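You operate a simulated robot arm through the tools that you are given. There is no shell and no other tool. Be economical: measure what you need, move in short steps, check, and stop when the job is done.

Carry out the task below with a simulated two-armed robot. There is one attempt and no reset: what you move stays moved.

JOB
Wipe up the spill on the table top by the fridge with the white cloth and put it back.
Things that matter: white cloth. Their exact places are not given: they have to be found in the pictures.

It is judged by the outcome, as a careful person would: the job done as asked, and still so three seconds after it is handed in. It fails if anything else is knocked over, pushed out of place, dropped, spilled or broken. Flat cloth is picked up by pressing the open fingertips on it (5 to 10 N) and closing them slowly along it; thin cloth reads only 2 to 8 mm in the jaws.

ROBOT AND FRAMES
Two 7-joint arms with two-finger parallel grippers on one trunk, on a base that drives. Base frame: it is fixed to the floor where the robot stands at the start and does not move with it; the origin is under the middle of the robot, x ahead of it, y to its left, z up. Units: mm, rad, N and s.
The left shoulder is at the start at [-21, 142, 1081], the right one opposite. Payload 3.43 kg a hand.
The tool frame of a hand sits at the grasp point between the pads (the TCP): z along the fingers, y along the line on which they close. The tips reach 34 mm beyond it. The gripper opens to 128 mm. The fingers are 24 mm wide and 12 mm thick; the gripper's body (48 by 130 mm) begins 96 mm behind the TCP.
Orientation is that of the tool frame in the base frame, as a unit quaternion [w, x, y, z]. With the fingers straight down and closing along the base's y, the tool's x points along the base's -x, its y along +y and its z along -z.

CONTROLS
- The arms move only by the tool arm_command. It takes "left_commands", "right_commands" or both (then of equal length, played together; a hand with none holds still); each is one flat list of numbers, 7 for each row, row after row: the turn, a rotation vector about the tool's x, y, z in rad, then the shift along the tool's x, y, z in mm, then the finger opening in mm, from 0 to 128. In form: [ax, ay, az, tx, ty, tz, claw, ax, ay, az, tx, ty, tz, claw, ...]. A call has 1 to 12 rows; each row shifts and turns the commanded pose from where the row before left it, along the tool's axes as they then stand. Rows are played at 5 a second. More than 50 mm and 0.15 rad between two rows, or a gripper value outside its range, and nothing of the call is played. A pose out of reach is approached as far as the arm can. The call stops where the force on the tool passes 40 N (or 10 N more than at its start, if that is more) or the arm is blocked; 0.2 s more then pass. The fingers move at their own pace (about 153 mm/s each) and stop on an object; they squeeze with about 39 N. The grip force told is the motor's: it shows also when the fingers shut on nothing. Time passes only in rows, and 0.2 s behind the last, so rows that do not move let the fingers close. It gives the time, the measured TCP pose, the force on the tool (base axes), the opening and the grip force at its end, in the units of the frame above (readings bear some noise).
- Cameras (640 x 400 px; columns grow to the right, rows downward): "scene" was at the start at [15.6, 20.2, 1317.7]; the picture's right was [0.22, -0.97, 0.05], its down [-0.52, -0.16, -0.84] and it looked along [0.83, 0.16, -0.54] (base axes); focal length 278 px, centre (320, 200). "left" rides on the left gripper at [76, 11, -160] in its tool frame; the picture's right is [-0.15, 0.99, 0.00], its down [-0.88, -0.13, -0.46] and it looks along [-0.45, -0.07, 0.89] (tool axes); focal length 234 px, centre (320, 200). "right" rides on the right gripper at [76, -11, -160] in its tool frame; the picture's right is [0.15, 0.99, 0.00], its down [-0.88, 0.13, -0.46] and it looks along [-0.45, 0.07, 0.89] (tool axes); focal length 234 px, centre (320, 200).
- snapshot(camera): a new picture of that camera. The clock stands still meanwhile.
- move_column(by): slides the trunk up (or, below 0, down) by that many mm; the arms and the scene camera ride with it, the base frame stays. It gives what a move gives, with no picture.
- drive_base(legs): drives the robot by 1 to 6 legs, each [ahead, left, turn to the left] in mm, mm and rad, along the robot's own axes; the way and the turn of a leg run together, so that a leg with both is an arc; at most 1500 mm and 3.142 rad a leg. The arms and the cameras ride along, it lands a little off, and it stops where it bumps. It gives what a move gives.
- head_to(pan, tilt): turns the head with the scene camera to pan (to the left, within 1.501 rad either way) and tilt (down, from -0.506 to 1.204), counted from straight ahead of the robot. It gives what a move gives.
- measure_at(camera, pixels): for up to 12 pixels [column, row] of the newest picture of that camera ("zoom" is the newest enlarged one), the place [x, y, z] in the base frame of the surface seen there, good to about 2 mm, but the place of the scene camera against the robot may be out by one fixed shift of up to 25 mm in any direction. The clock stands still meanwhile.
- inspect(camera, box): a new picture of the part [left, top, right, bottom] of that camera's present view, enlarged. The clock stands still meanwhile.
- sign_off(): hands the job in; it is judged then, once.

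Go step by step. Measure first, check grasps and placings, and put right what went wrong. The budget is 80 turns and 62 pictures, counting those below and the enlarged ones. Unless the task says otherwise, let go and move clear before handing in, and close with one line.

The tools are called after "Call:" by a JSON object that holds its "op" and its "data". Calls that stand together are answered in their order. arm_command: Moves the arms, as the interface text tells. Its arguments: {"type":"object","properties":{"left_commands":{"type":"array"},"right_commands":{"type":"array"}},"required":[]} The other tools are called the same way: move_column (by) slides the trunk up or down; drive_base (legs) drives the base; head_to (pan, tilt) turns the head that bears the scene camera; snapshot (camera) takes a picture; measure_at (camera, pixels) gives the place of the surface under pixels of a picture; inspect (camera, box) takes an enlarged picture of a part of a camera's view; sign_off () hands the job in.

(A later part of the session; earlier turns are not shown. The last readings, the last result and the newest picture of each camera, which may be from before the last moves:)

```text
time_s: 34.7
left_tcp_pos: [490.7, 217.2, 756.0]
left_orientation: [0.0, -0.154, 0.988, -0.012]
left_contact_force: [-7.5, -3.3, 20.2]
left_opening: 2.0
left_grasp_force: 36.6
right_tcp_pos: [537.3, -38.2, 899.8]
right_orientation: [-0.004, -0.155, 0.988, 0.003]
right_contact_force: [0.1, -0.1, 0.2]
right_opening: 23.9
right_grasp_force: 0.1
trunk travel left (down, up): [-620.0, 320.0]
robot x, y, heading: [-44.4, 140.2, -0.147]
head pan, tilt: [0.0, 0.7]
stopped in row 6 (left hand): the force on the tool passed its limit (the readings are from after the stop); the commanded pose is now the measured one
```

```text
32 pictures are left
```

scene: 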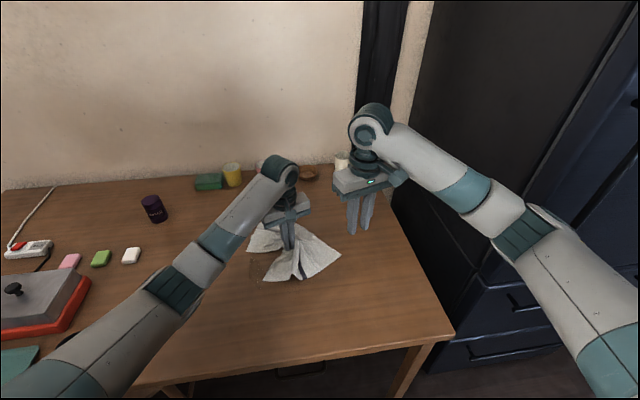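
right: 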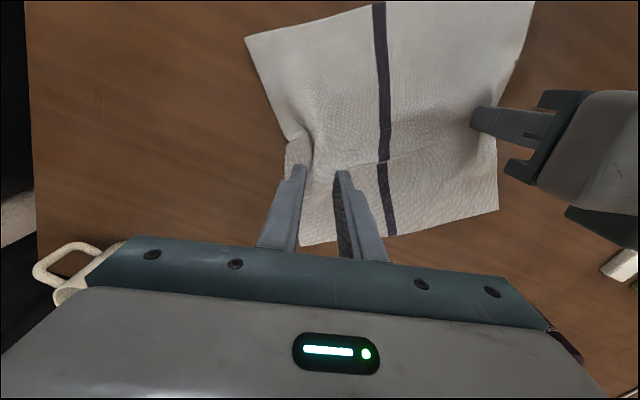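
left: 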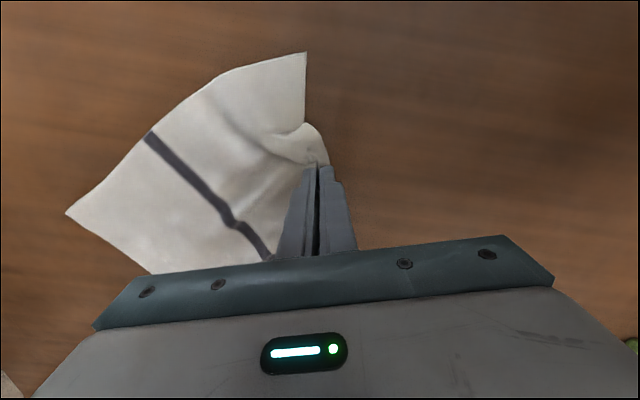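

No residue shows beyond the cloth. I'll lift the cloth well up and move it right to see what is underneath.

Call:
{"op": "arm_command", "data": {"left_commands": [0, 0, 0, 0, 0, -25, 0, 0, 0, 0, 0, 0, -45, 0, 0, 0, 0, 0, 0, -45, 0, 0, 0, 0, 0, 0, -45, 0, 0, 0, 0, -20, -38, -30, 0, 0, 0, 0, -20, -38, 0, 0, 0, 0, 0, -20, -38, 0, 0]}}

Call:
{"op": "snapshot", "data": {"camera": "left"}}

Call:
{"op": "snapshot", "data": {"camera": "scene"}}

```text
refused: row 5 steps farther than a row can; nothing moved
```

```text
31 pictures are left
```

left: 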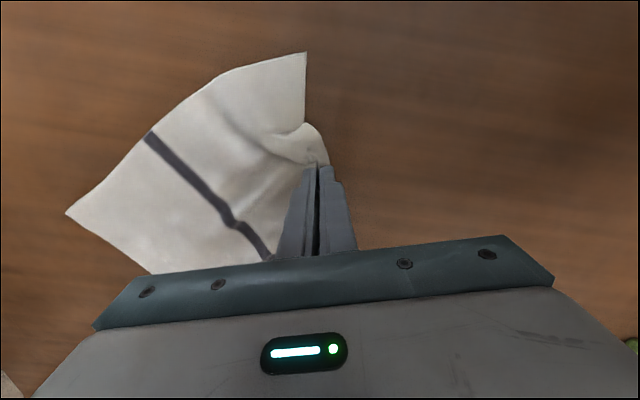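

```text
30 pictures are left
```

scene: 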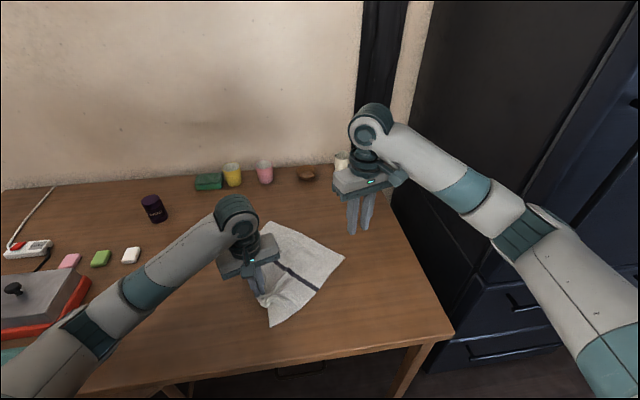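

That call was refused for too large a step. I'll resend it with smaller steps, keeping clear of the right hand.

Call:
{"op": "arm_command", "data": {"left_commands": [0, 0, 0, 0, 0, -25, 0, 0, 0, 0, 0, 0, -45, 0, 0, 0, 0, 0, 0, -45, 0, 0, 0, 0, 0, 0, -45, 0, 0, 0, 0, -20, -38, 0, 0, 0, 0, 0, -20, -38, 0, 0]}}

Call:
{"op": "snapshot", "data": {"camera": "left"}}

Call:
{"op": "inspect", "data": {"camera": "scene", "box": [120, 180, 400, 355]}}

```text
time_s: 36.1
left_tcp_pos: [555.1, 161.6, 914.1]
left_orientation: [-0.003, -0.155, 0.988, -0.008]
left_contact_force: [0.2, 0.1, 0.5]
left_opening: 2.0
left_grasp_force: 36.5
right_tcp_pos: [538.9, -39.7, 898.0]
right_orientation: [-0.004, -0.155, 0.988, 0.004]
right_contact_force: [0.2, 0.5, 0.6]
right_opening: 24.2
right_grasp_force: 0.0
trunk travel left (down, up): [-620.0, 320.0]
robot x, y, heading: [-49.1, 143.6, -0.151]
head pan, tilt: [0.0, 0.7]
```

```text
29 pictures are left
```

left: 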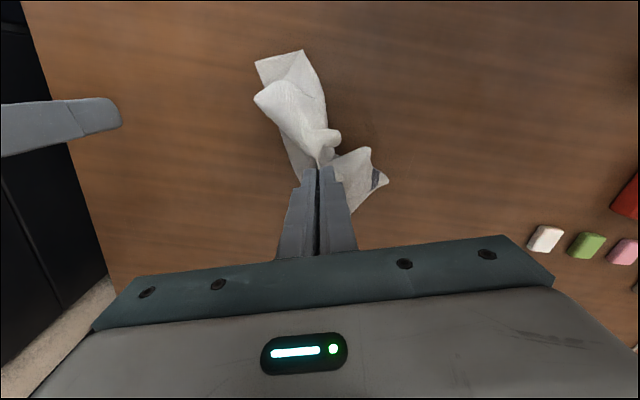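

```text
2.29 times, centred on (260, 268) of scene
```

zoom: 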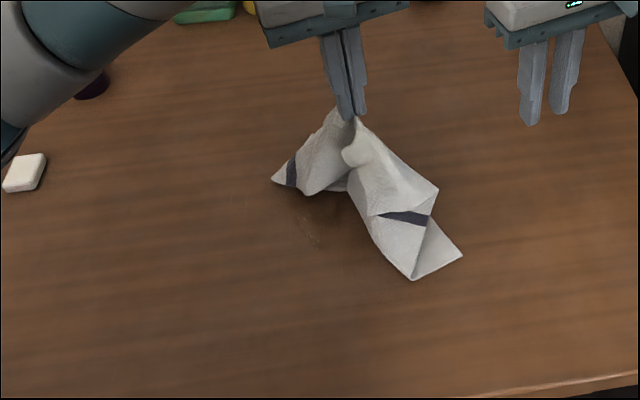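

The table looks nearly clean, but I see a faint mark near zoom (310,230). I'll look closer with the left camera.

Call:
{"op": "inspect", "data": {"camera": "left", "box": [240, 0, 540, 190]}}

Call:
{"op": "inspect", "data": {"camera": "scene", "box": [220, 250, 300, 300]}}

```text
2.11 times, centred on (390, 95) of left
```

zoom: 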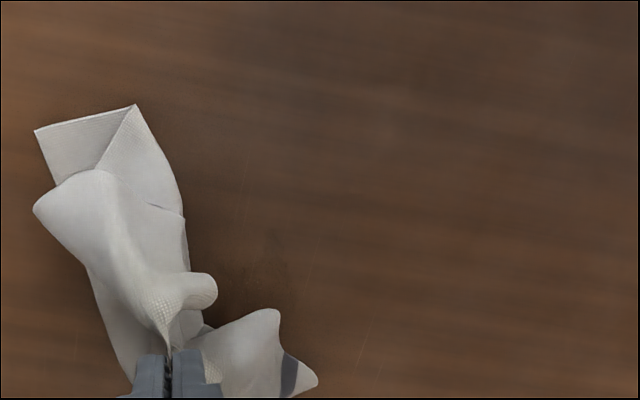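

```text
8.00 times, centred on (260, 275) of scene
```

zoom: 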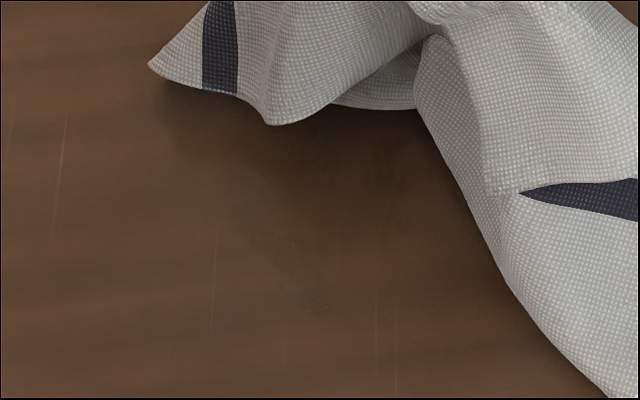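

A very faint trace remains, left-zoom (270,255), which is left-camera pixel (367,121). I'll measure it.

Call:
{"op": "measure_at", "data": {"camera": "left", "pixels": [[367, 110], [367, 121], [355, 140], [350, 95]]}}

Call:
{"op": "measure_at", "data": {"camera": "zoom", "pixels": [[270, 230], [310, 280], [320, 170]]}}

```text
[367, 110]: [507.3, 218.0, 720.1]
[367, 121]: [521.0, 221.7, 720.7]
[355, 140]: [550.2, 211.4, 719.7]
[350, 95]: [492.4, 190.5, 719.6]
```

```text
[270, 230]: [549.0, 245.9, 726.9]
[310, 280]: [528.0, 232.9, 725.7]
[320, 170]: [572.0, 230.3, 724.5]
```

The trace lies around x 500–580, y 205–245. I'll come down with the bunched cloth at (600,205) and wipe along x in several lines.

Call:
{"op": "arm_command", "data": {"left_commands": [0, 0, 0, -28, 13.5, 0, 0, 0, 0, 0, -28, 13.5, 0, 0, 0, 0, 0, 0, 0, 40, 0, 0, 0, 0, 0, 0, 40, 0, 0, 0, 0, 0, 0, 40, 0, 0, 0, 0, 0, 0, 30, 0, 0, 0, 0, 0, 0, 8, 0, 0, 0, 0, 0, 0, 0, 0]}}

Call:
{"op": "snapshot", "data": {"camera": "left"}}

```text
time_s: 37.9
left_tcp_pos: [598.8, 202.9, 760.7]
left_orientation: [0.002, -0.156, 0.988, -0.011]
left_contact_force: [-0.1, 3.5, 33.4]
left_opening: 1.8
left_grasp_force: 36.8
right_tcp_pos: [537.0, -37.6, 900.3]
right_orientation: [-0.002, -0.156, 0.988, 0.003]
right_contact_force: [0.0, 0.0, 0.9]
right_opening: 24.4
right_grasp_force: 0.0
trunk travel left (down, up): [-620.0, 320.0]
robot x, y, heading: [-47.1, 142.3, -0.145]
head pan, tilt: [0.0, 0.7]
```

```text
25 pictures are left
```

left: 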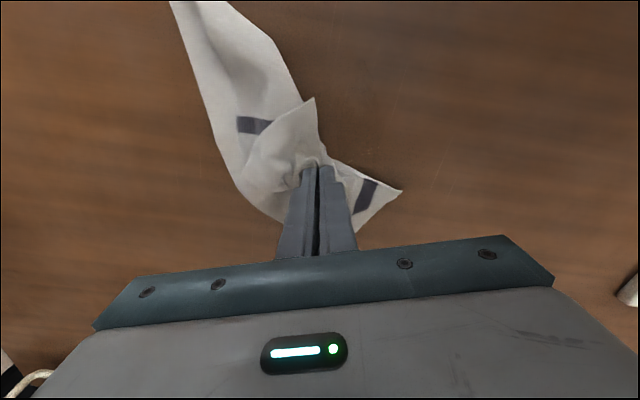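

The wad is under the fingertips at 33 N. I'll ease up about 1.5 mm and wipe.

Call:
{"op": "arm_command", "data": {"left_commands": [0, 0, 0, 0, 0, -2, 0, 0, 0, 0, 35, 11.6, 0, 0, 0, 0, 0, 35, 11.6, 0, 0, 0, 0, 0, 35, 11.6, 0, 0, 0, 0, 0, -4.4, 13.3, 0, 0, 0, 0, 0, -35, -11.6, 0, 0, 0, 0, 0, -35, -11.6, 0, 0, 0, 0, 0, -35, -11.6, 0, 0, 0, 0, 0, -4.4, 13.3, 0, 0, 0, 0, 0, 35, 11.6, 0, 0, 0, 0, 0, 35, 11.6, 0, 0, 0, 0, 0, 35, 11.6, 0, 0]}}

Call:
{"op": "arm_command", "data": {"left_commands": [0, 0, 0, -4.4, 13.3, 0, 0, 0, 0, 0, -35, -11.6, 0, 0, 0, 0, 0, -35, -11.6, 0, 0, 0, 0, 0, -35, -11.6, 0, 0, 0, 0, 0, 0, 0, -30, 0, 0, 0, 0, 0, 0, -40, 0, 0, 0, 0, -20, -30, -20, 0, 0, 0, 0, -20, -30, -20, 0]}}

Call:
{"op": "inspect", "data": {"camera": "scene", "box": [180, 210, 340, 310]}}

Call:
{"op": "snapshot", "data": {"camera": "left"}}

```text
time_s: 40.5
left_tcp_pos: [486.7, 229.5, 759.8]
left_orientation: [0.003, -0.156, 0.988, -0.01]
left_contact_force: [10.1, 0.6, 40.0]
left_opening: 1.9
left_grasp_force: 36.4
right_tcp_pos: [538.7, -38.4, 900.7]
right_orientation: [-0.002, -0.155, 0.988, 0.003]
right_contact_force: [-0.3, 0.6, -0.3]
right_opening: 24.2
right_grasp_force: 0.1
trunk travel left (down, up): [-620.0, 320.0]
robot x, y, heading: [-47.5, 141.6, -0.145]
head pan, tilt: [0.0, 0.7]
```

```text
time_s: 42.3
left_tcp_pos: [654.2, 200.8, 867.2]
left_orientation: [-0.001, -0.154, 0.988, -0.009]
left_contact_force: [0.3, 0.2, -0.7]
left_opening: 2.0
left_grasp_force: 36.5
right_tcp_pos: [539.1, -38.4, 898.7]
right_orientation: [-0.003, -0.155, 0.988, 0.004]
right_contact_force: [0.1, 0.6, -0.5]
right_opening: 24.2
right_grasp_force: 0.1
trunk travel left (down, up): [-620.0, 320.0]
robot x, y, heading: [-50.0, 140.6, -0.142]
head pan, tilt: [0.0, 0.7]
```

```text
4.00 times, centred on (260, 260) of scene
```

zoom: 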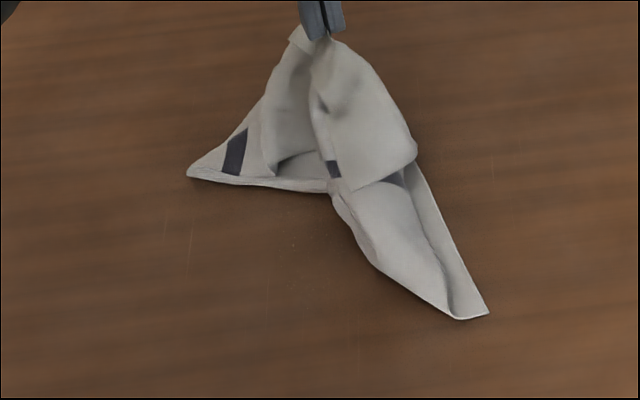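

```text
23 pictures are left
```

left: 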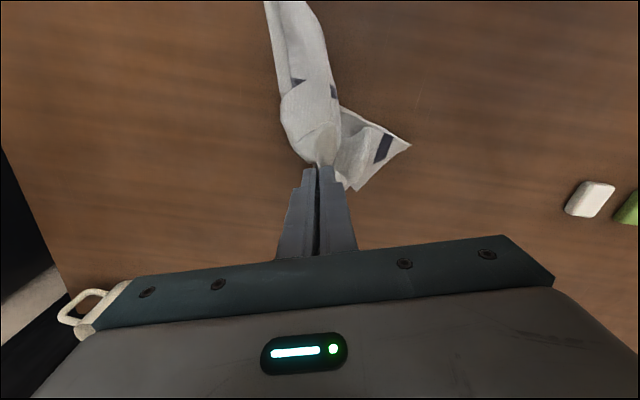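

The visible table is clean. To put the cloth back spread out, I'll move the right hand back out of the way and lift the cloth so that it hangs free.

Call:
{"op": "arm_command", "data": {"left_commands": [0, 0, 0, 0, 0, -25, 0, 0, 0, 0, 0, 0, -35, 0, 0, 0, 0, 0, 0, -35, 0, 0, 0, 0, 0, 0, -35, 0], "right_commands": [0, 0, 0, 30, 5, -15, 24, 0, 0, 0, 30, 5, -15, 24, 0, 0, 0, 30, 5, -15, 24, 0, 0, 0, 30, 5, -15, 24]}}

Call:
{"op": "drive_base", "data": {"legs": [[45, 0, 0]]}}

Call:
{"op": "snapshot", "data": {"camera": "scene"}}

```text
time_s: 43.3
left_tcp_pos: [654.3, 203.6, 999.2]
left_orientation: [0.0, -0.156, 0.988, -0.009]
left_contact_force: [-0.2, 0.5, -0.4]
left_opening: 1.7
left_grasp_force: 36.7
right_tcp_pos: [418.5, -57.1, 961.4]
right_orientation: [-0.003, -0.155, 0.988, 0.004]
right_contact_force: [-0.9, 0.4, 0.2]
right_opening: 24.0
right_grasp_force: 0.0
trunk travel left (down, up): [-620.0, 320.0]
robot x, y, heading: [-46.6, 136.6, -0.145]
head pan, tilt: [0.0, 0.7]
```

```text
time_s: 44.2
left_tcp_pos: [692.0, 203.3, 1003.4]
left_orientation: [0.003, -0.155, 0.988, -0.014]
left_contact_force: [0.5, 0.3, -0.9]
left_opening: 1.7
left_grasp_force: 37.0
right_tcp_pos: [456.2, -57.3, 966.0]
right_orientation: [-0.001, -0.155, 0.988, 0.0]
right_contact_force: [0.0, 0.7, -0.1]
right_opening: 24.2
right_grasp_force: 0.1
trunk travel left (down, up): [-620.0, 320.0]
robot x, y, heading: [-3.1, 136.5, -0.15]
head pan, tilt: [0.0, 0.7]
```

```text
22 pictures are left
```

scene: 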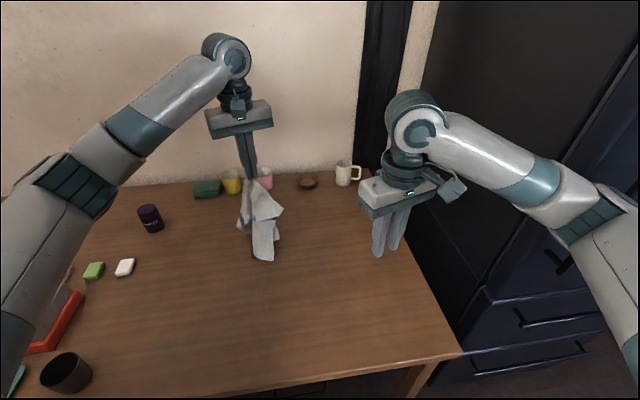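

The cloth hangs clear, so I'll inspect the bare table where the spill was.

Call:
{"op": "inspect", "data": {"camera": "scene", "box": [140, 220, 320, 340]}}

Call:
{"op": "measure_at", "data": {"camera": "scene", "pixels": [[262, 259], [275, 240], [238, 228], [264, 180], [237, 180], [343, 180], [220, 290]]}}

```text
3.33 times, centred on (230, 280) of scene
```

zoom: 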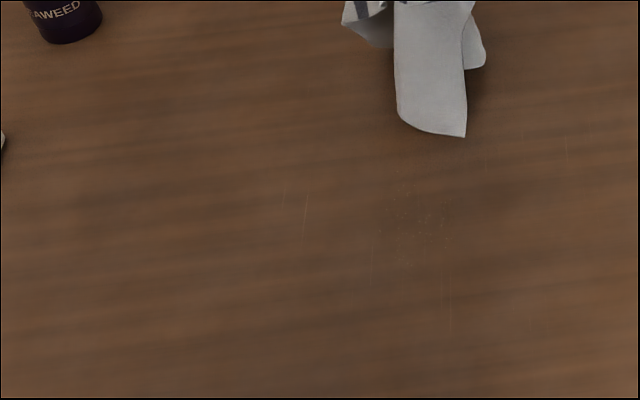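

```text
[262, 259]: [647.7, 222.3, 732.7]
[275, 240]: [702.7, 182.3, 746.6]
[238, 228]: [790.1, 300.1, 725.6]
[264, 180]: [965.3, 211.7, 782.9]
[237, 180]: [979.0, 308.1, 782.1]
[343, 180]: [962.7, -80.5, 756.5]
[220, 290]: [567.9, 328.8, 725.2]
```

Only a few tiny specks remain near zoom (400–450, 200–250). I'll measure them and do one last pass.

Call:
{"op": "measure_at", "data": {"camera": "zoom", "pixels": [[390, 190], [420, 215], [445, 240], [390, 250], [450, 205]]}}

```text
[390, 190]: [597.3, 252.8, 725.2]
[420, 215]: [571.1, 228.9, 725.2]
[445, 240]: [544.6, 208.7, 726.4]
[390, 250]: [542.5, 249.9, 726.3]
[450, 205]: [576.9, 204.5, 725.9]
```

The specks are around true x 525–585, y 195–245. I'll lower the wad there again.

Call:
{"op": "arm_command", "data": {"left_commands": [0, 0, 0, 45, 11, 0, 0, 0, 0, 0, 45, 11, 0, 0, 0, 0, 0, 0, 0, 46, 0, 0, 0, 0, 0, 0, 46, 0, 0, 0, 0, 0, 0, 46, 0, 0, 0, 0, 0, 0, 46, 0, 0, 0, 0, 0, 0, 46, 0, 0, 0, 0, 0, 0, 8, 0, 0, 0, 0, 0, 0, 4, 0, 0, 0, 0, 0, 0, 0, 0]}}

```text
time_s: 46.4
left_tcp_pos: [605.1, 189.0, 764.0]
left_orientation: [0.005, -0.155, 0.988, -0.014]
left_contact_force: [-3.3, 0.1, 35.0]
left_opening: 2.1
left_grasp_force: 35.9
right_tcp_pos: [454.6, -56.2, 966.5]
right_orientation: [-0.001, -0.156, 0.988, -0.001]
right_contact_force: [0.4, -0.4, -0.4]
right_opening: 24.1
right_grasp_force: 0.0
trunk travel left (down, up): [-620.0, 320.0]
robot x, y, heading: [-5.4, 133.6, -0.148]
head pan, tilt: [0.0, 0.7]
```

The wad presses with 35 N. I'll ease to a moderate force and wipe four lines, then lift.

Call:
{"op": "arm_command", "data": {"left_commands": [0, 0, 0, 0, 0, -2, 0, 0, 0, 0, 32, 10.6, 0, 0, 0, 0, 0, 32, 10.6, 0, 0, 0, 0, 0, 32, 10.6, 0, 0, 0, 0, 0, -5, 16, 0, 0, 0, 0, 0, -32, -10.6, 0, 0, 0, 0, 0, -32, -10.6, 0, 0, 0, 0, 0, -32, -10.6, 0, 0, 0, 0, 0, -5, 16, 0, 0, 0, 0, 0, 32, 10.6, 0, 0, 0, 0, 0, 32, 10.6, 0, 0, 0, 0, 0, 32, 10.6, 0, 0]}}

Call:
{"op": "arm_command", "data": {"left_commands": [0, 0, 0, -5, 16, 0, 0, 0, 0, 0, -32, -10.6, 0, 0, 0, 0, 0, -32, -10.6, 0, 0, 0, 0, 0, -32, -10.6, 0, 0, 0, 0, 0, -5, 16, 0, 0, 0, 0, 0, 32, 10.6, 0, 0, 0, 0, 0, 32, 10.6, 0, 0, 0, 0, 0, 0, 0, -45, 0, 0, 0, 0, -20, 0, -45, 0, 0, 0, 0, -20, 0, -45, 0, 0, 0, 0, -30, -10, -35, 0, 0, 0, 0, -30, -10, -35, 0]}}

Call:
{"op": "inspect", "data": {"camera": "scene", "box": [140, 200, 340, 330]}}

```text
time_s: 47.6
left_tcp_pos: [501.2, 198.7, 764.4]
left_orientation: [0.004, -0.152, 0.988, -0.018]
left_contact_force: [-2.1, -0.7, 22.5]
left_opening: 1.7
left_grasp_force: 37.0
right_tcp_pos: [456.9, -56.0, 966.4]
right_orientation: [-0.001, -0.156, 0.988, 0.0]
right_contact_force: [0.6, -0.1, -0.3]
right_opening: 24.3
right_grasp_force: 0.1
trunk travel left (down, up): [-620.0, 320.0]
robot x, y, heading: [-6.7, 135.7, -0.146]
head pan, tilt: [0.0, 0.7]
stopped in row 5 (left hand): the force on the tool passed its limit (the readings are from after the stop); the commanded pose is now the measured one
```

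```text
time_s: 50.2
left_tcp_pos: [636.7, 251.8, 967.8]
left_orientation: [0.002, -0.153, 0.988, -0.017]
left_contact_force: [-0.4, -0.3, -0.6]
left_opening: 1.9
left_grasp_force: 36.3
right_tcp_pos: [458.3, -55.6, 965.5]
right_orientation: [-0.002, -0.155, 0.988, 0.0]
right_contact_force: [0.3, 0.4, -0.4]
right_opening: 24.2
right_grasp_force: 0.0
trunk travel left (down, up): [-620.0, 320.0]
robot x, y, heading: [-4.3, 138.0, -0.15]
head pan, tilt: [0.0, 0.7]
```

```text
3.08 times, centred on (240, 265) of scene
```

zoom: 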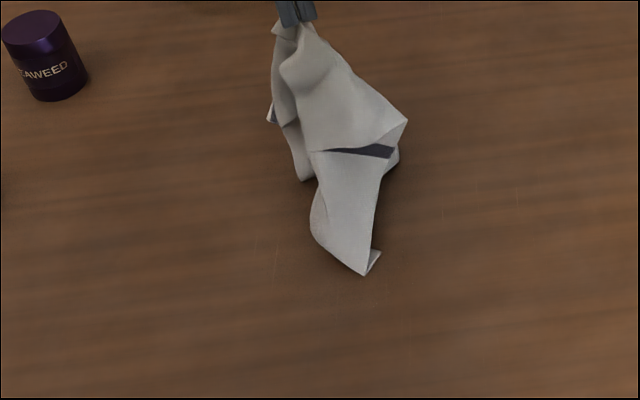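

The table looks clean everywhere I can see. Next I'll carry the hanging cloth over its original right edge so I can lay it out leftward.

Call:
{"op": "arm_command", "data": {"left_commands": [0, 0, 0, 1.2, -46, -5, 0, 0, 0, 0, 1.2, -46, -5, 0, 0, 0, 0, 1.2, -46, -5, 0, 0, 0, 0, 1.2, -46, -5, 0, 0, 0, 0, 1.2, -46, -5, 0, 0, 0, 0, 1.2, -46, -5, 0, 0, 0, 0, 1.2, -46, -5, 0, 0, 0, 0, 1.2, -46, -5, 0], "right_commands": [0, 0, 0, 20, 2, 0, 24, 0, 0, 0, 20, 2, 0, 24, 0, 0, 0, 20, 2, 0, 24, 0, 0, 0, 0, 0, 0, 24, 0, 0, 0, 0, 0, 0, 24, 0, 0, 0, 0, 0, 0, 24, 0, 0, 0, 0, 0, 0, 24, 0, 0, 0, 0, 0, 0, 24]}}

Call:
{"op": "snapshot", "data": {"camera": "scene"}}

```text
time_s: 52.0
left_tcp_pos: [726.9, -53.4, 1018.7]
left_orientation: [0.0, -0.153, 0.988, -0.024]
left_contact_force: [-0.2, -0.3, -0.5]
left_opening: 1.7
left_grasp_force: 36.8
left hand out of reach, approached as far as the arm can: row 8
right_tcp_pos: [400.2, -52.8, 967.8]
right_orientation: [-0.007, -0.162, 0.987, -0.003]
right_contact_force: [-0.7, 0.1, -0.4]
right_opening: 24.0
right_grasp_force: 0.0
trunk travel left (down, up): [-620.0, 320.0]
robot x, y, heading: [0.6, 137.3, -0.148]
head pan, tilt: [0.0, 0.7]
```

```text
19 pictures are left
```

scene: 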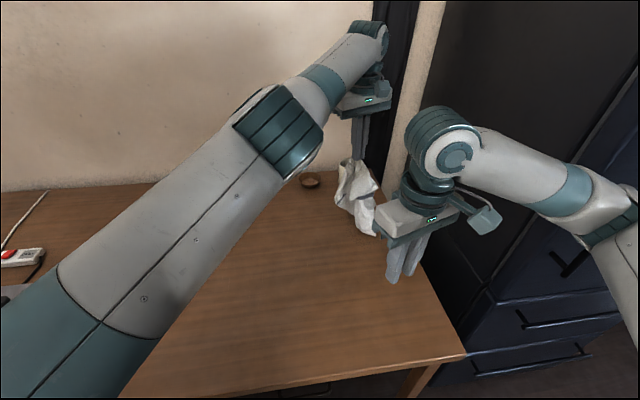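

The hand reached (727,-53), its limit to the right. I'll lay the cloth down in an arc leftward, and the right hand will draw it back into place afterwards.

Call:
{"op": "arm_command", "data": {"left_commands": [0, 0, 0, 0, 0, 40, 0, 0, 0, 0, 0, 45, 8, 0, 0, 0, 0, 0, 45, 14, 0, 0, 0, 0, 0, 35, 20, 0, 0, 0, 0, 0, 30, 23, 0, 0, 0, 0, 0, 26, 28, 0, 0, 0, 0, 0, 22, 34, 0, 0, 0, 0, 0, 14, 36, 0, 0, 0, 0, 0, 8, 40, 0, 0, 0, 0, 0, 0, 8, 0, 0, 0, 0, 0, 0, 0, 0]}}

Call:
{"op": "snapshot", "data": {"camera": "scene"}}

Call:
{"op": "snapshot", "data": {"camera": "left"}}

```text
time_s: 54.4
left_tcp_pos: [659.4, 148.8, 757.2]
left_orientation: [0.003, -0.154, 0.988, -0.023]
left_contact_force: [0.3, 1.1, 9.1]
left_opening: 1.7
left_grasp_force: 36.2
right_tcp_pos: [399.6, -52.7, 967.2]
right_orientation: [-0.005, -0.162, 0.987, -0.005]
right_contact_force: [0.0, 0.6, 0.0]
right_opening: 24.2
right_grasp_force: 0.1
trunk travel left (down, up): [-620.0, 320.0]
robot x, y, heading: [-4.5, 137.3, -0.145]
head pan, tilt: [0.0, 0.7]
```

```text
18 pictures are left
```

scene: 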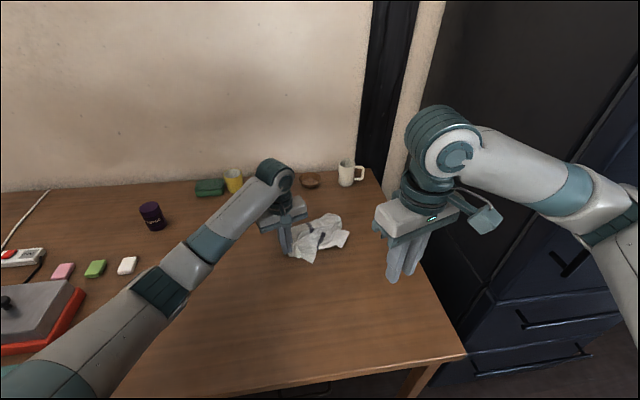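

```text
17 pictures are left
```

left: 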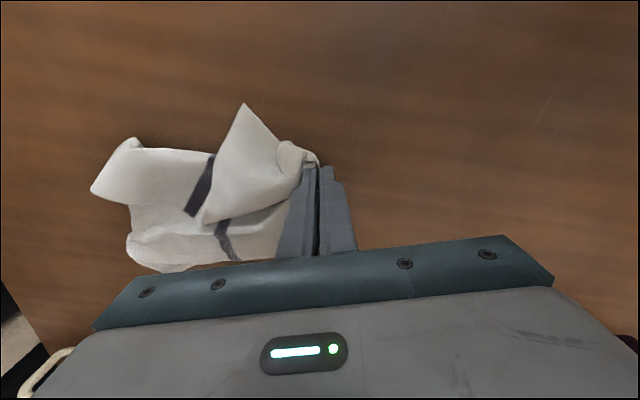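

The table is clean and the cloth lies bunched along a line. I'll release, lift clear, and look at how to spread it.

Call:
{"op": "arm_command", "data": {"left_commands": [0, 0, 0, 0, 0, -0.5, 10, 0, 0, 0, 0, 0, 0, 20, 0, 0, 0, 0, 0, -20, 24, 0, 0, 0, 20, 0, -40, 24, 0, 0, 0, 30, 0, -40, 24, 0, 0, 0, 30, 0, -40, 24, 0, 0, 0, 40, 0, 0, 24, 0, 0, 0, 30, 0, 0, 24]}}

Call:
{"op": "snapshot", "data": {"camera": "left"}}

Call:
{"op": "inspect", "data": {"camera": "scene", "box": [240, 170, 400, 290]}}

```text
time_s: 56.2
left_tcp_pos: [514.2, 110.4, 895.9]
left_orientation: [0.001, -0.155, 0.988, -0.024]
left_contact_force: [0.7, -0.1, 0.0]
left_opening: 24.1
left_grasp_force: 0.0
right_tcp_pos: [400.1, -52.9, 968.1]
right_orientation: [-0.004, -0.16, 0.987, -0.005]
right_contact_force: [0.4, -0.4, -0.2]
right_opening: 24.5
right_grasp_force: 0.1
trunk travel left (down, up): [-620.0, 320.0]
robot x, y, heading: [-3.5, 143.5, -0.146]
head pan, tilt: [0.0, 0.7]
```

```text
16 pictures are left
```

left: 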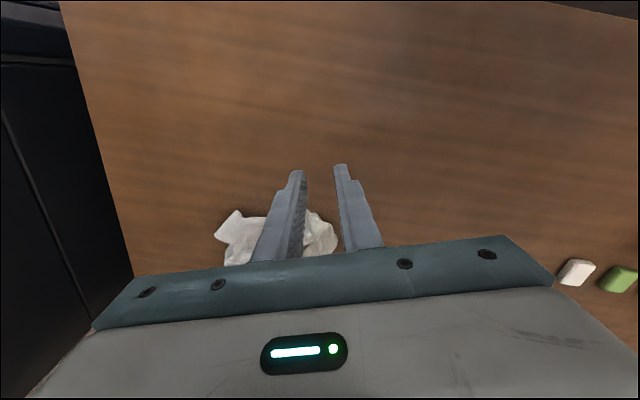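

```text
3.33 times, centred on (320, 230) of scene
```

zoom: 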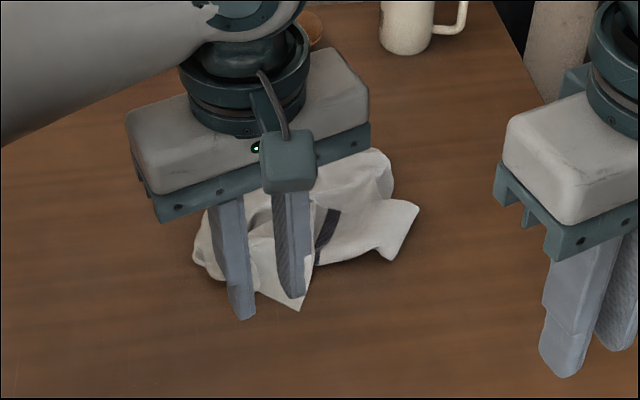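

The table is clean across the whole left view, but the gripper hides the cloth. I'll shift the left hand 170 mm left and look again.

Call:
{"op": "arm_command", "data": {"left_commands": [0, 0, 0, 0, 45, 0, 24, 0, 0, 0, 0, 45, 0, 24, 0, 0, 0, 0, 45, 0, 24, 0, 0, 0, 0, 45, 0, 24]}}

Call:
{"op": "inspect", "data": {"camera": "scene", "box": [240, 170, 400, 290]}}

Call:
{"op": "measure_at", "data": {"camera": "zoom", "pixels": [[300, 308], [418, 210], [390, 255], [205, 260], [380, 155], [300, 200], [250, 230], [350, 215]]}}

```text
time_s: 57.2
left_tcp_pos: [459.9, 281.6, 889.9]
left_orientation: [0.001, -0.153, 0.988, -0.024]
left_contact_force: [-0.6, 0.0, 0.3]
left_opening: 24.1
left_grasp_force: 0.1
right_tcp_pos: [400.8, -55.1, 967.5]
right_orientation: [-0.004, -0.16, 0.987, -0.005]
right_contact_force: [-0.2, 0.1, 0.7]
right_opening: 23.9
right_grasp_force: 0.0
trunk travel left (down, up): [-620.0, 320.0]
robot x, y, heading: [-3.4, 136.0, -0.147]
head pan, tilt: [0.0, 0.7]
```

```text
3.33 times, centred on (320, 230) of scene
```

zoom: 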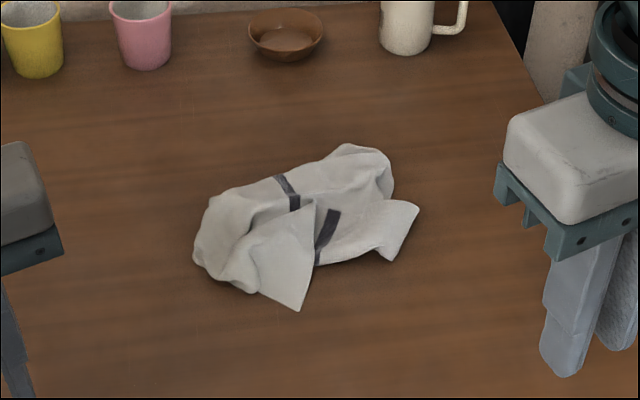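

```text
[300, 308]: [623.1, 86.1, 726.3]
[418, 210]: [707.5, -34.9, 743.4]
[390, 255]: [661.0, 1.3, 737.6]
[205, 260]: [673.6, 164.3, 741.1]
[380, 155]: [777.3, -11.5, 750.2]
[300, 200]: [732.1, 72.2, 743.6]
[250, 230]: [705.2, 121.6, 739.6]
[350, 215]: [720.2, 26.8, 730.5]
```

The near-left corner is the tip at zoom (300,308), truly near (608,76), and should be at (540,93). The near-right corner is around zoom (418,210). I'll take the near-left tip with the left hand first.

Call:
{"op": "arm_command", "data": {"left_commands": [-0.045, 0, 0, 0, 0, 0, 30, 0, 0, 0, -17, -41, 14, 30, 0, 0, 0, -17, -41, 14, 30, 0, 0, 0, -17, -41, 14, 30, 0, 0, 0, -17, -41, 14, 30, 0, 0, 0, -17, -41, 14, 30, 0, 0, 0, -17, -38, 14, 30]}}

Call:
{"op": "snapshot", "data": {"camera": "left"}}

```text
time_s: 58.8
left_tcp_pos: [630.5, 79.8, 805.2]
left_orientation: [-0.001, -0.154, 0.988, -0.002]
left_contact_force: [0.4, -0.6, 0.0]
left_opening: 29.9
left_grasp_force: 0.0
right_tcp_pos: [399.0, -54.4, 968.7]
right_orientation: [-0.002, -0.161, 0.987, -0.006]
right_contact_force: [-0.2, 0.1, -0.3]
right_opening: 24.0
right_grasp_force: 0.1
trunk travel left (down, up): [-620.0, 320.0]
robot x, y, heading: [-2.5, 136.7, -0.149]
head pan, tilt: [0.0, 0.7]
```

```text
13 pictures are left
```

left: 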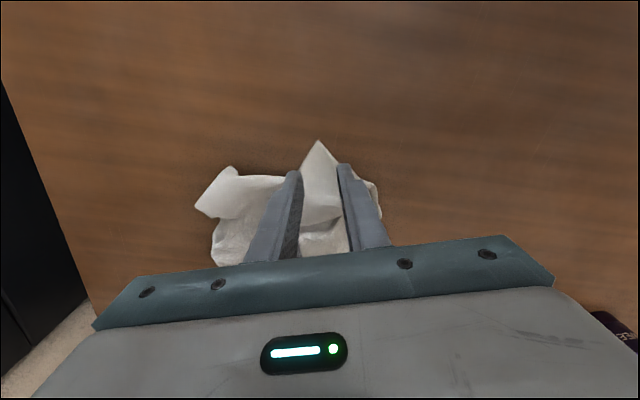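

The tip (318,142) lies between the fingers. I'll descend onto it.

Call:
{"op": "arm_command", "data": {"left_commands": [0, 0, 0, 0, 0, 20, 30, 0, 0, 0, 0, 0, 20, 30, 0, 0, 0, 0, 0, 6, 30, 0, 0, 0, 0, 0, 3, 30, 0, 0, 0, 0, 0, 0, 30]}}

Call:
{"op": "measure_at", "data": {"camera": "left", "pixels": [[318, 145], [320, 175], [230, 168], [197, 208], [215, 240], [375, 190]]}}

```text
time_s: 60.0
left_tcp_pos: [629.7, 80.8, 757.2]
left_orientation: [-0.003, -0.153, 0.988, -0.002]
left_contact_force: [0.2, -0.6, 0.4]
left_opening: 29.7
left_grasp_force: 0.1
right_tcp_pos: [400.4, -54.7, 968.9]
right_orientation: [-0.004, -0.16, 0.987, -0.006]
right_contact_force: [0.7, -0.2, 1.0]
right_opening: 24.0
right_grasp_force: 0.0
trunk travel left (down, up): [-620.0, 320.0]
robot x, y, heading: [-2.9, 138.5, -0.146]
head pan, tilt: [0.0, 0.7]
```

```text
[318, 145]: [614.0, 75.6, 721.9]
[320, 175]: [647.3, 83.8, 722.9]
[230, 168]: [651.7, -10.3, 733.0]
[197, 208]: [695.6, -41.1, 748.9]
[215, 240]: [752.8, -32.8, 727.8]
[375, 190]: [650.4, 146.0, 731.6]
```

I'm just above the cloth, 16 mm inside the tip. I'll press and close slowly, then pull the corner toward its place.

Call:
{"op": "arm_command", "data": {"left_commands": [0, 0, 0, 0, 0, 2.3, 30, 0, 0, 0, 0, 0, 0, 26, 0, 0, 0, 0, 0, 0, 22, 0, 0, 0, 0, 0, 0, 18, 0, 0, 0, 0, 0, 0, 14, 0, 0, 0, 0, 0, 0, 10, 0, 0, 0, 0, 0, 0, 6, 0, 0, 0, 0, 0, 0, 2, 0, 0, 0, 0, 0, 0, 0, 0, 0, 0, 0, 0, 0, 0, 0, 0, 0, 0, 0, -12, 0]}}

Call:
{"op": "snapshot", "data": {"camera": "left"}}

```text
time_s: 62.4
left_tcp_pos: [628.9, 80.9, 765.9]
left_orientation: [-0.002, -0.154, 0.988, 0.0]
left_contact_force: [0.7, 0.2, 0.1]
left_opening: 2.2
left_grasp_force: 36.9
right_tcp_pos: [399.9, -53.2, 968.5]
right_orientation: [-0.002, -0.16, 0.987, -0.006]
right_contact_force: [0.3, 0.7, -0.4]
right_opening: 24.1
right_grasp_force: 0.0
trunk travel left (down, up): [-620.0, 320.0]
robot x, y, heading: [-6.9, 136.0, -0.144]
head pan, tilt: [0.0, 0.7]
```

```text
12 pictures are left
```

left: 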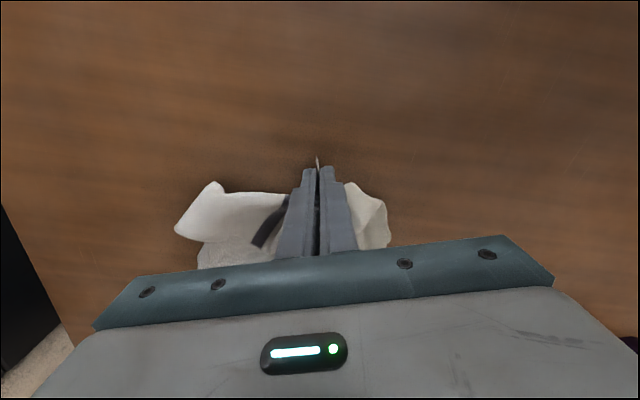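

The corner is held. I'll draw it toward its place at (560,105) and then find the near-right corner, so both hands can hold the near edge and lay the cloth out flat.

Call:
{"op": "arm_command", "data": {"left_commands": [0, 0, 0, 12, 12, 0, 0, 0, 0, 0, 12, 12, 0, 0, 0, 0, 0, 12, 12, 0, 0, 0, 0, 0, 12, 12, 0, 0, 0, 0, 0, 0, 0, 0, 0]}}

Call:
{"op": "inspect", "data": {"camera": "scene", "box": [240, 170, 400, 290]}}

```text
time_s: 63.6
left_tcp_pos: [568.9, 112.5, 767.3]
left_orientation: [-0.003, -0.152, 0.988, -0.001]
left_contact_force: [-0.3, 0.6, 0.6]
left_opening: 2.4
left_grasp_force: 37.2
right_tcp_pos: [399.3, -55.4, 969.3]
right_orientation: [-0.003, -0.159, 0.987, -0.005]
right_contact_force: [0.2, -0.3, 0.4]
right_opening: 24.4
right_grasp_force: 0.0
trunk travel left (down, up): [-620.0, 320.0]
robot x, y, heading: [-3.3, 138.0, -0.145]
head pan, tilt: [0.0, 0.7]
```

```text
3.33 times, centred on (320, 230) of scene
```

zoom: 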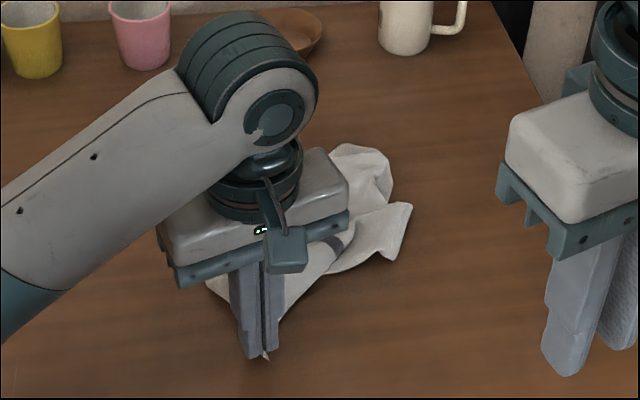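

The near-right flap is at zoom (412,205)–(392,260). I'll measure it for the right hand.

Call:
{"op": "measure_at", "data": {"camera": "zoom", "pixels": [[410, 206], [393, 258], [398, 228], [380, 225], [375, 165], [330, 270], [385, 190]]}}

```text
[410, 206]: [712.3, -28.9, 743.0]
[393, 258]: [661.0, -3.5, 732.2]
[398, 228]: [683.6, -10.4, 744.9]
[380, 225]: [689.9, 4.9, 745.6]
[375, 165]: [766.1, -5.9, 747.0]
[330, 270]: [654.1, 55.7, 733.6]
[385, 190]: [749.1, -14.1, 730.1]
```

The flap's middle is truly near (676,-20). I'll bring the right hand over it with 50 mm opening and then lower it.

Call:
{"op": "arm_command", "data": {"right_commands": [0, 0, 0, -39, -7.6, 22, 50, 0, 0, 0, -39, -7.6, 22, 50, 0, 0, 0, -39, -7.6, 22, 50, 0, 0, 0, -39, -7.6, 22, 50, 0, 0, 0, -39, -7.6, 22, 50, 0, 0, 0, -39, -7.6, 22, 50, 0, 0, 0, -39, -7.6, 22, 50]}}

Call:
{"op": "snapshot", "data": {"camera": "right"}}

```text
time_s: 65.2
left_tcp_pos: [574.1, 98.2, 761.8]
left_orientation: [-0.004, -0.152, 0.988, 0.01]
left_contact_force: [-0.2, 0.8, -0.1]
left_opening: 2.3
left_grasp_force: 36.7
right_tcp_pos: [682.8, -40.4, 806.0]
right_orientation: [-0.006, -0.156, 0.988, 0.003]
right_contact_force: [0.7, 0.3, -0.9]
right_opening: 49.8
right_grasp_force: 0.1
trunk travel left (down, up): [-620.0, 320.0]
robot x, y, heading: [-2.3, 139.1, -0.146]
head pan, tilt: [0.0, 0.7]
```

```text
10 pictures are left
```

right: 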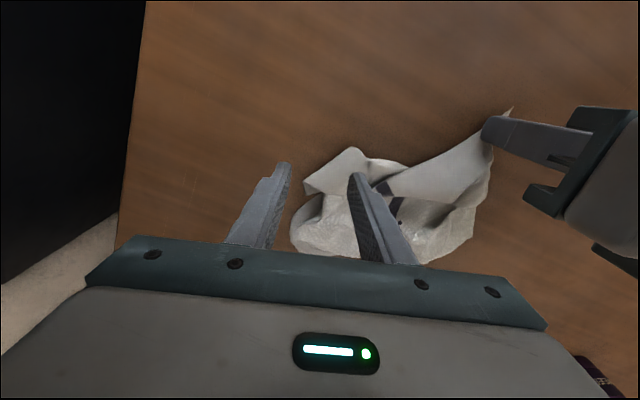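

Both hands sit 15–20 mm to the right of where commanded, so the arms may be leaning on each other. I'll measure the flap corner at (345,152)–(305,190) in this view.

Call:
{"op": "measure_at", "data": {"camera": "right", "pixels": [[350, 152], [307, 188], [335, 175], [350, 190], [320, 215], [400, 165]]}}

Call:
{"op": "snapshot", "data": {"camera": "scene"}}

```text
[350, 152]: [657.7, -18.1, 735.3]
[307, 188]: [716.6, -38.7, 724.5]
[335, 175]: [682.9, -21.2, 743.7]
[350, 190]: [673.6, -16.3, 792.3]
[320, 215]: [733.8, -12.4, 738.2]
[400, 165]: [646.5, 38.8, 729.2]
```

```text
9 pictures are left
```

scene: 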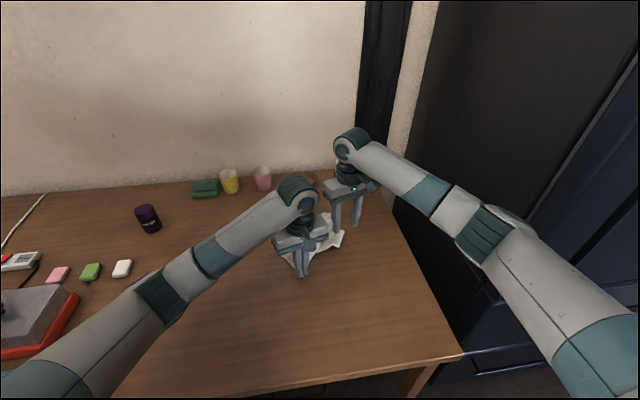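

The flap is centred near (683,-22), about 18 mm left of the right hand. I'll shift the right by 17 mm, give a little room with the left, and lower the right.

Call:
{"op": "arm_command", "data": {"left_commands": [0, 0, 0, 6, 12, 0, 0, 0, 0, 0, 0, 0, 0, 0, 0, 0, 0, 0, 0, 0, 0, 0, 0, 0, 0, 0, 0, 0, 0, 0, 0, 0, 0, 0, 0, 0, 0, 0, 0, 0, 0, 0], "right_commands": [0, 0, 0, 0, 10, 0, 50, 0, 0, 0, 0, 8, 0, 50, 0, 0, 0, 0, 0, 20, 50, 0, 0, 0, 0, 0, 20, 50, 0, 0, 0, 0, 0, 8, 50, 0, 0, 0, 0, 0, 0, 50]}}

```text
time_s: 66.6
left_tcp_pos: [563.3, 108.1, 762.2]
left_orientation: [-0.003, -0.152, 0.988, 0.009]
left_contact_force: [-0.2, -0.5, 0.5]
left_opening: 2.6
left_grasp_force: 36.5
right_tcp_pos: [674.0, -24.3, 756.7]
right_orientation: [-0.005, -0.155, 0.988, 0.004]
right_contact_force: [0.1, -0.2, 3.5]
right_opening: 50.0
right_grasp_force: 0.0
trunk travel left (down, up): [-620.0, 320.0]
robot x, y, heading: [-1.8, 134.8, -0.145]
head pan, tilt: [0.0, 0.7]
```

The right is on the cloth with 3.5 N. I'll close it slowly on the flap and lift a little.

Call:
{"op": "arm_command", "data": {"right_commands": [0, 0, 0, 0, 0, 0.5, 44, 0, 0, 0, 0, 0, 0, 38, 0, 0, 0, 0, 0, 0, 32, 0, 0, 0, 0, 0, 0, 26, 0, 0, 0, 0, 0, 0, 20, 0, 0, 0, 0, 0, 0, 14, 0, 0, 0, 0, 0, 0, 8, 0, 0, 0, 0, 0, 0, 3, 0, 0, 0, 0, 0, 0, 0, 0, 0, 0, 0, 0, 0, 0, 0, 0, 0, 0, 0, -12, 0]}}

Call:
{"op": "snapshot", "data": {"camera": "right"}}

```text
time_s: 69.0
left_tcp_pos: [565.1, 107.4, 762.2]
left_orientation: [-0.004, -0.153, 0.988, 0.01]
left_contact_force: [1.0, -0.9, -0.4]
left_opening: 2.5
left_grasp_force: 37.2
right_tcp_pos: [673.2, -23.9, 766.5]
right_orientation: [-0.006, -0.156, 0.988, 0.004]
right_contact_force: [-1.2, 0.9, -0.2]
right_opening: 3.4
right_grasp_force: 37.8
trunk travel left (down, up): [-620.0, 320.0]
robot x, y, heading: [-5.9, 136.7, -0.145]
head pan, tilt: [0.0, 0.7]
```

```text
8 pictures are left
```

right: 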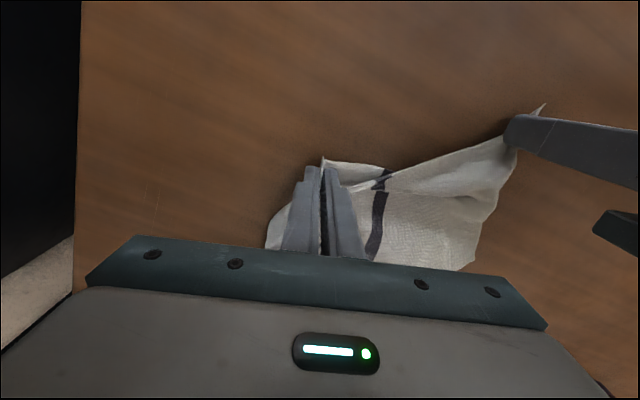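

The right holds the near-right flap at 3.4 mm. I'll lift both high while lining them up along the near edge so that the cloth falls open.

Call:
{"op": "arm_command", "data": {"left_commands": [0, 0, 0, 0, 0, -45, 0, 0, 0, 0, 0, 0, -45, 0, 0, 0, 0, 0, 0, -45, 0, 0, 0, 0, 0, 0, -45, 0, 0, 0, 0, 0, 0, -45, 0, 0, 0, 0, 0, 0, -45, 0, 0, 0, 0, 0, 0, 0, 0], "right_commands": [0, 0, 0, 10.3, -7, -45, 0, 0, 0, 0, 10.3, -7, -45, 0, 0, 0, 0, 10.3, -7, -45, 0, 0, 0, 0, 10.3, -7, -45, 0, 0, 0, 0, 10.3, -7, -45, 0, 0, 0, 0, 10.3, -7, -45, 0, 0, 0, 0, 0, 0, 0, 0]}}

Call:
{"op": "snapshot", "data": {"camera": "scene"}}

```text
time_s: 70.6
left_tcp_pos: [569.5, 100.3, 1029.8]
left_orientation: [-0.005, -0.153, 0.988, 0.009]
left_contact_force: [6.7, -19.2, -0.1]
left_opening: 2.5
left_grasp_force: 37.1
right_tcp_pos: [631.9, -83.1, 1037.0]
right_orientation: [-0.005, -0.156, 0.988, 0.005]
right_contact_force: [-5.8, 19.4, 0.3]
right_opening: 3.3
right_grasp_force: 37.8
trunk travel left (down, up): [-620.0, 320.0]
robot x, y, heading: [-6.5, 136.6, -0.148]
head pan, tilt: [0.0, 0.7]
```

```text
7 pictures are left
```

scene: 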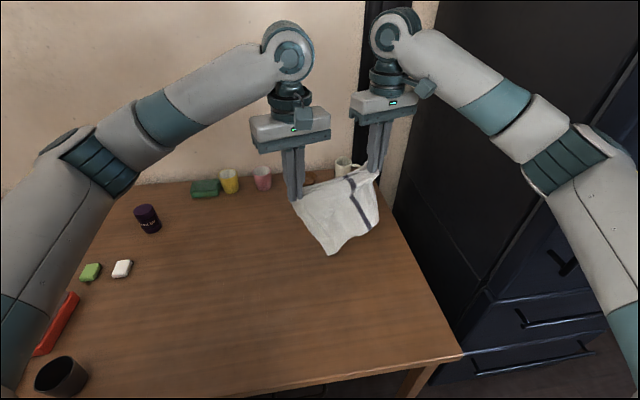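

The cloth hangs open between the hands with 19 N of tension. I'll slacken a little and carry it forward to hang over its far edge.

Call:
{"op": "arm_command", "data": {"left_commands": [0, 0, 0, 0, 0, 0, 0, 0, 0, 0, -30, 0, 0, 0, 0, 0, 0, -30, 0, 0, 0, 0, 0, 0, -30, 0, 0, 0, 0, 0, 0, -30, 0, 0, 0, 0, 0, 0, -30, 0, 0, 0, 0, 0, 0, -25, 0, 0, 0, 0, 0, 0, -25, 0, 0, 0, 0, 0, 0, 0, 0, 0, 0], "right_commands": [0, 0, 0, 0, 7, 0, 0, 0, 0, 0, -30, 0, 0, 0, 0, 0, 0, -30, 0, 0, 0, 0, 0, 0, -30, 0, 0, 0, 0, 0, 0, -30, 0, 0, 0, 0, 0, 0, -30, 0, 0, 0, 0, 0, 0, -25, 0, 0, 0, 0, 0, 0, -25, 0, 0, 0, 0, 0, 0, 0, 0, 0, 0]}}

```text
time_s: 72.6
left_tcp_pos: [757.4, 162.5, 1031.1]
left_orientation: [-0.004, -0.152, 0.988, 0.008]
left_contact_force: [0.5, -16.5, 0.7]
left_opening: 2.5
left_grasp_force: 37.7
right_tcp_pos: [779.4, -28.2, 1036.9]
right_orientation: [-0.004, -0.158, 0.987, 0.004]
right_contact_force: [-0.7, 16.8, -0.4]
right_opening: 3.3
right_grasp_force: 37.8
right hand out of reach, approached as far as the arm can: row 7, 8
trunk travel left (down, up): [-620.0, 320.0]
robot x, y, heading: [-4.4, 137.1, -0.149]
head pan, tilt: [0.0, 0.7]
```

The hands are at (757,162) and (779,-28). I'll lower while swinging back toward the near edge so the cloth is laid from its far edge toward me.

Call:
{"op": "arm_command", "data": {"left_commands": [0, 0, 0, 0, 0, 25, 0, 0, 0, 0, 40, 0, 8, 0, 0, 0, 0, 40, 0, 14, 0, 0, 0, 0, 35, 0, 20, 0, 0, 0, 0, 30, 0, 25, 0, 0, 0, 0, 26, 0, 30, 0, 0, 0, 0, 22, 0, 34, 0, 0, 0, 0, 18, 0, 38, 0, 0, 0, 0, 14, 0, 40, 0, 0, 0, 0, 10, 0, 36, 0, 0, 0, 0, 0, 0, 0, 0], "right_commands": [0, 0, 0, 0, 0, 25, 0, 0, 0, 0, 33.5, 0, 8, 0, 0, 0, 0, 33.5, 0, 14, 0, 0, 0, 0, 29.3, 0, 20, 0, 0, 0, 0, 25, 0, 25, 0, 0, 0, 0, 21.8, 0, 30, 0, 0, 0, 0, 18.4, 0, 34, 0, 0, 0, 0, 15, 0, 38, 0, 0, 0, 0, 11.7, 0, 40, 0, 0, 0, 0, 8.4, 0, 42, 0, 0, 0, 0, 0, 0, 0, 0]}}

Call:
{"op": "snapshot", "data": {"camera": "scene"}}

```text
time_s: 75.0
left_tcp_pos: [531.0, 98.2, 764.4]
left_orientation: [-0.003, -0.153, 0.988, 0.009]
left_contact_force: [3.5, -13.6, 0.3]
left_opening: 2.4
left_grasp_force: 35.8
right_tcp_pos: [589.6, -86.8, 760.5]
right_orientation: [-0.004, -0.157, 0.988, 0.003]
right_contact_force: [-5.5, 13.6, 5.9]
right_opening: 3.3
right_grasp_force: 38.3
trunk travel left (down, up): [-620.0, 320.0]
robot x, y, heading: [1.5, 132.2, -0.149]
head pan, tilt: [0.0, 0.7]
```

```text
6 pictures are left
```

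scene: 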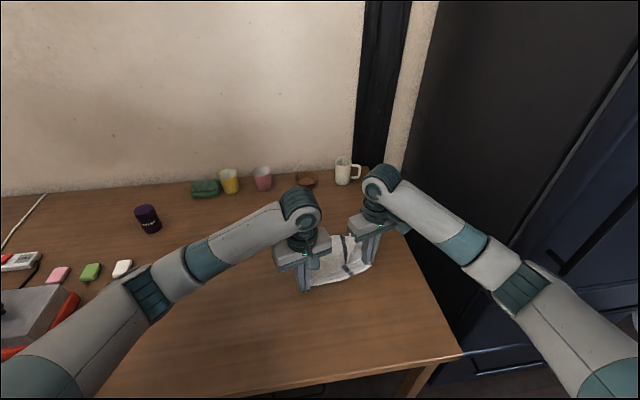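

The cloth is laid out between the hands. I'll lower to the table, slacken, release both, and lift away backward.

Call:
{"op": "arm_command", "data": {"left_commands": [0, 0, 0, 0, 0, 6, 0, 0, 0, 0, 0, -3, 1, 0, 0, 0, 0, 0, 0, 0, 8, 0, 0, 0, 0, 0, 0, 16, 0, 0, 0, 0, 0, -20, 20, 0, 0, 0, 0, 0, -45, 20, 0, 0, 0, 0, 20, -40, 20, 0, 0, 0, 20, 40, 0, 20, 0, 0, 0, 20, 40, 0, 20, 0, 0, 0, 20, 40, 0, 20], "right_commands": [0, 0, 0, 0, 3, 2, 0, 0, 0, 0, 0, 3, 0.5, 0, 0, 0, 0, 0, 0, 0, 8, 0, 0, 0, 0, 0, 0, 16, 0, 0, 0, 0, 0, -20, 20, 0, 0, 0, 0, 0, -45, 20, 0, 0, 0, 0, -10, -40, 20, 0, 0, 0, 30, 0, -20, 20, 0, 0, 0, 30, 0, -20, 20, 0, 0, 0, 30, 0, -20, 20]}}

Call:
{"op": "inspect", "data": {"camera": "scene", "box": [220, 160, 420, 310]}}

```text
time_s: 77.2
left_tcp_pos: [426.1, 215.6, 867.7]
left_orientation: [-0.001, -0.153, 0.988, 0.006]
left_contact_force: [0.0, -0.6, 0.3]
left_opening: 20.0
left_grasp_force: 0.0
right_tcp_pos: [502.8, -113.1, 932.0]
right_orientation: [-0.001, -0.155, 0.988, 0.0]
right_contact_force: [1.3, -6.2, 0.5]
right_opening: 20.1
right_grasp_force: 0.0
trunk travel left (down, up): [-620.0, 320.0]
robot x, y, heading: [-4.9, 138.1, -0.15]
head pan, tilt: [0.0, 0.7]
```

```text
2.67 times, centred on (320, 235) of scene
```

zoom: 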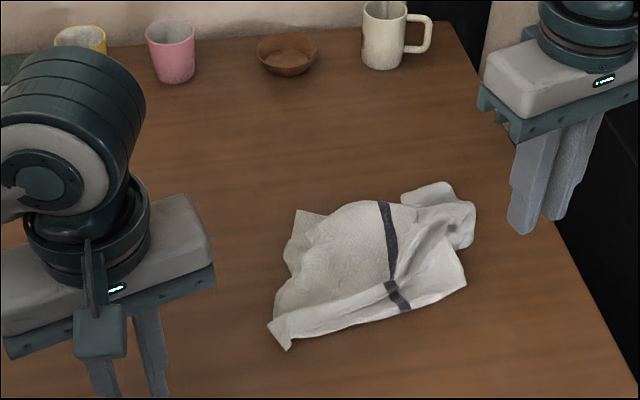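

The cloth is now mostly spread with its stripe showing, and the cups, bowl and mug stand untouched. I'll measure its outline against the original corners.

Call:
{"op": "measure_at", "data": {"camera": "zoom", "pixels": [[270, 325], [290, 347], [297, 212], [465, 282], [470, 235], [450, 186], [405, 190], [380, 255], [290, 260], [395, 300]]}}

```text
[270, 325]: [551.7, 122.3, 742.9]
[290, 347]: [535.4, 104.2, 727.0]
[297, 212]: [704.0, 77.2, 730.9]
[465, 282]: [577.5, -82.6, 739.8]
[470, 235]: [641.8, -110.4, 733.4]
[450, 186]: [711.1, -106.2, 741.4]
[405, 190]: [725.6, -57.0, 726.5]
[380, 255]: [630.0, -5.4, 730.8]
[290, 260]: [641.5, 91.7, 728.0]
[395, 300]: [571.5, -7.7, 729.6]
```

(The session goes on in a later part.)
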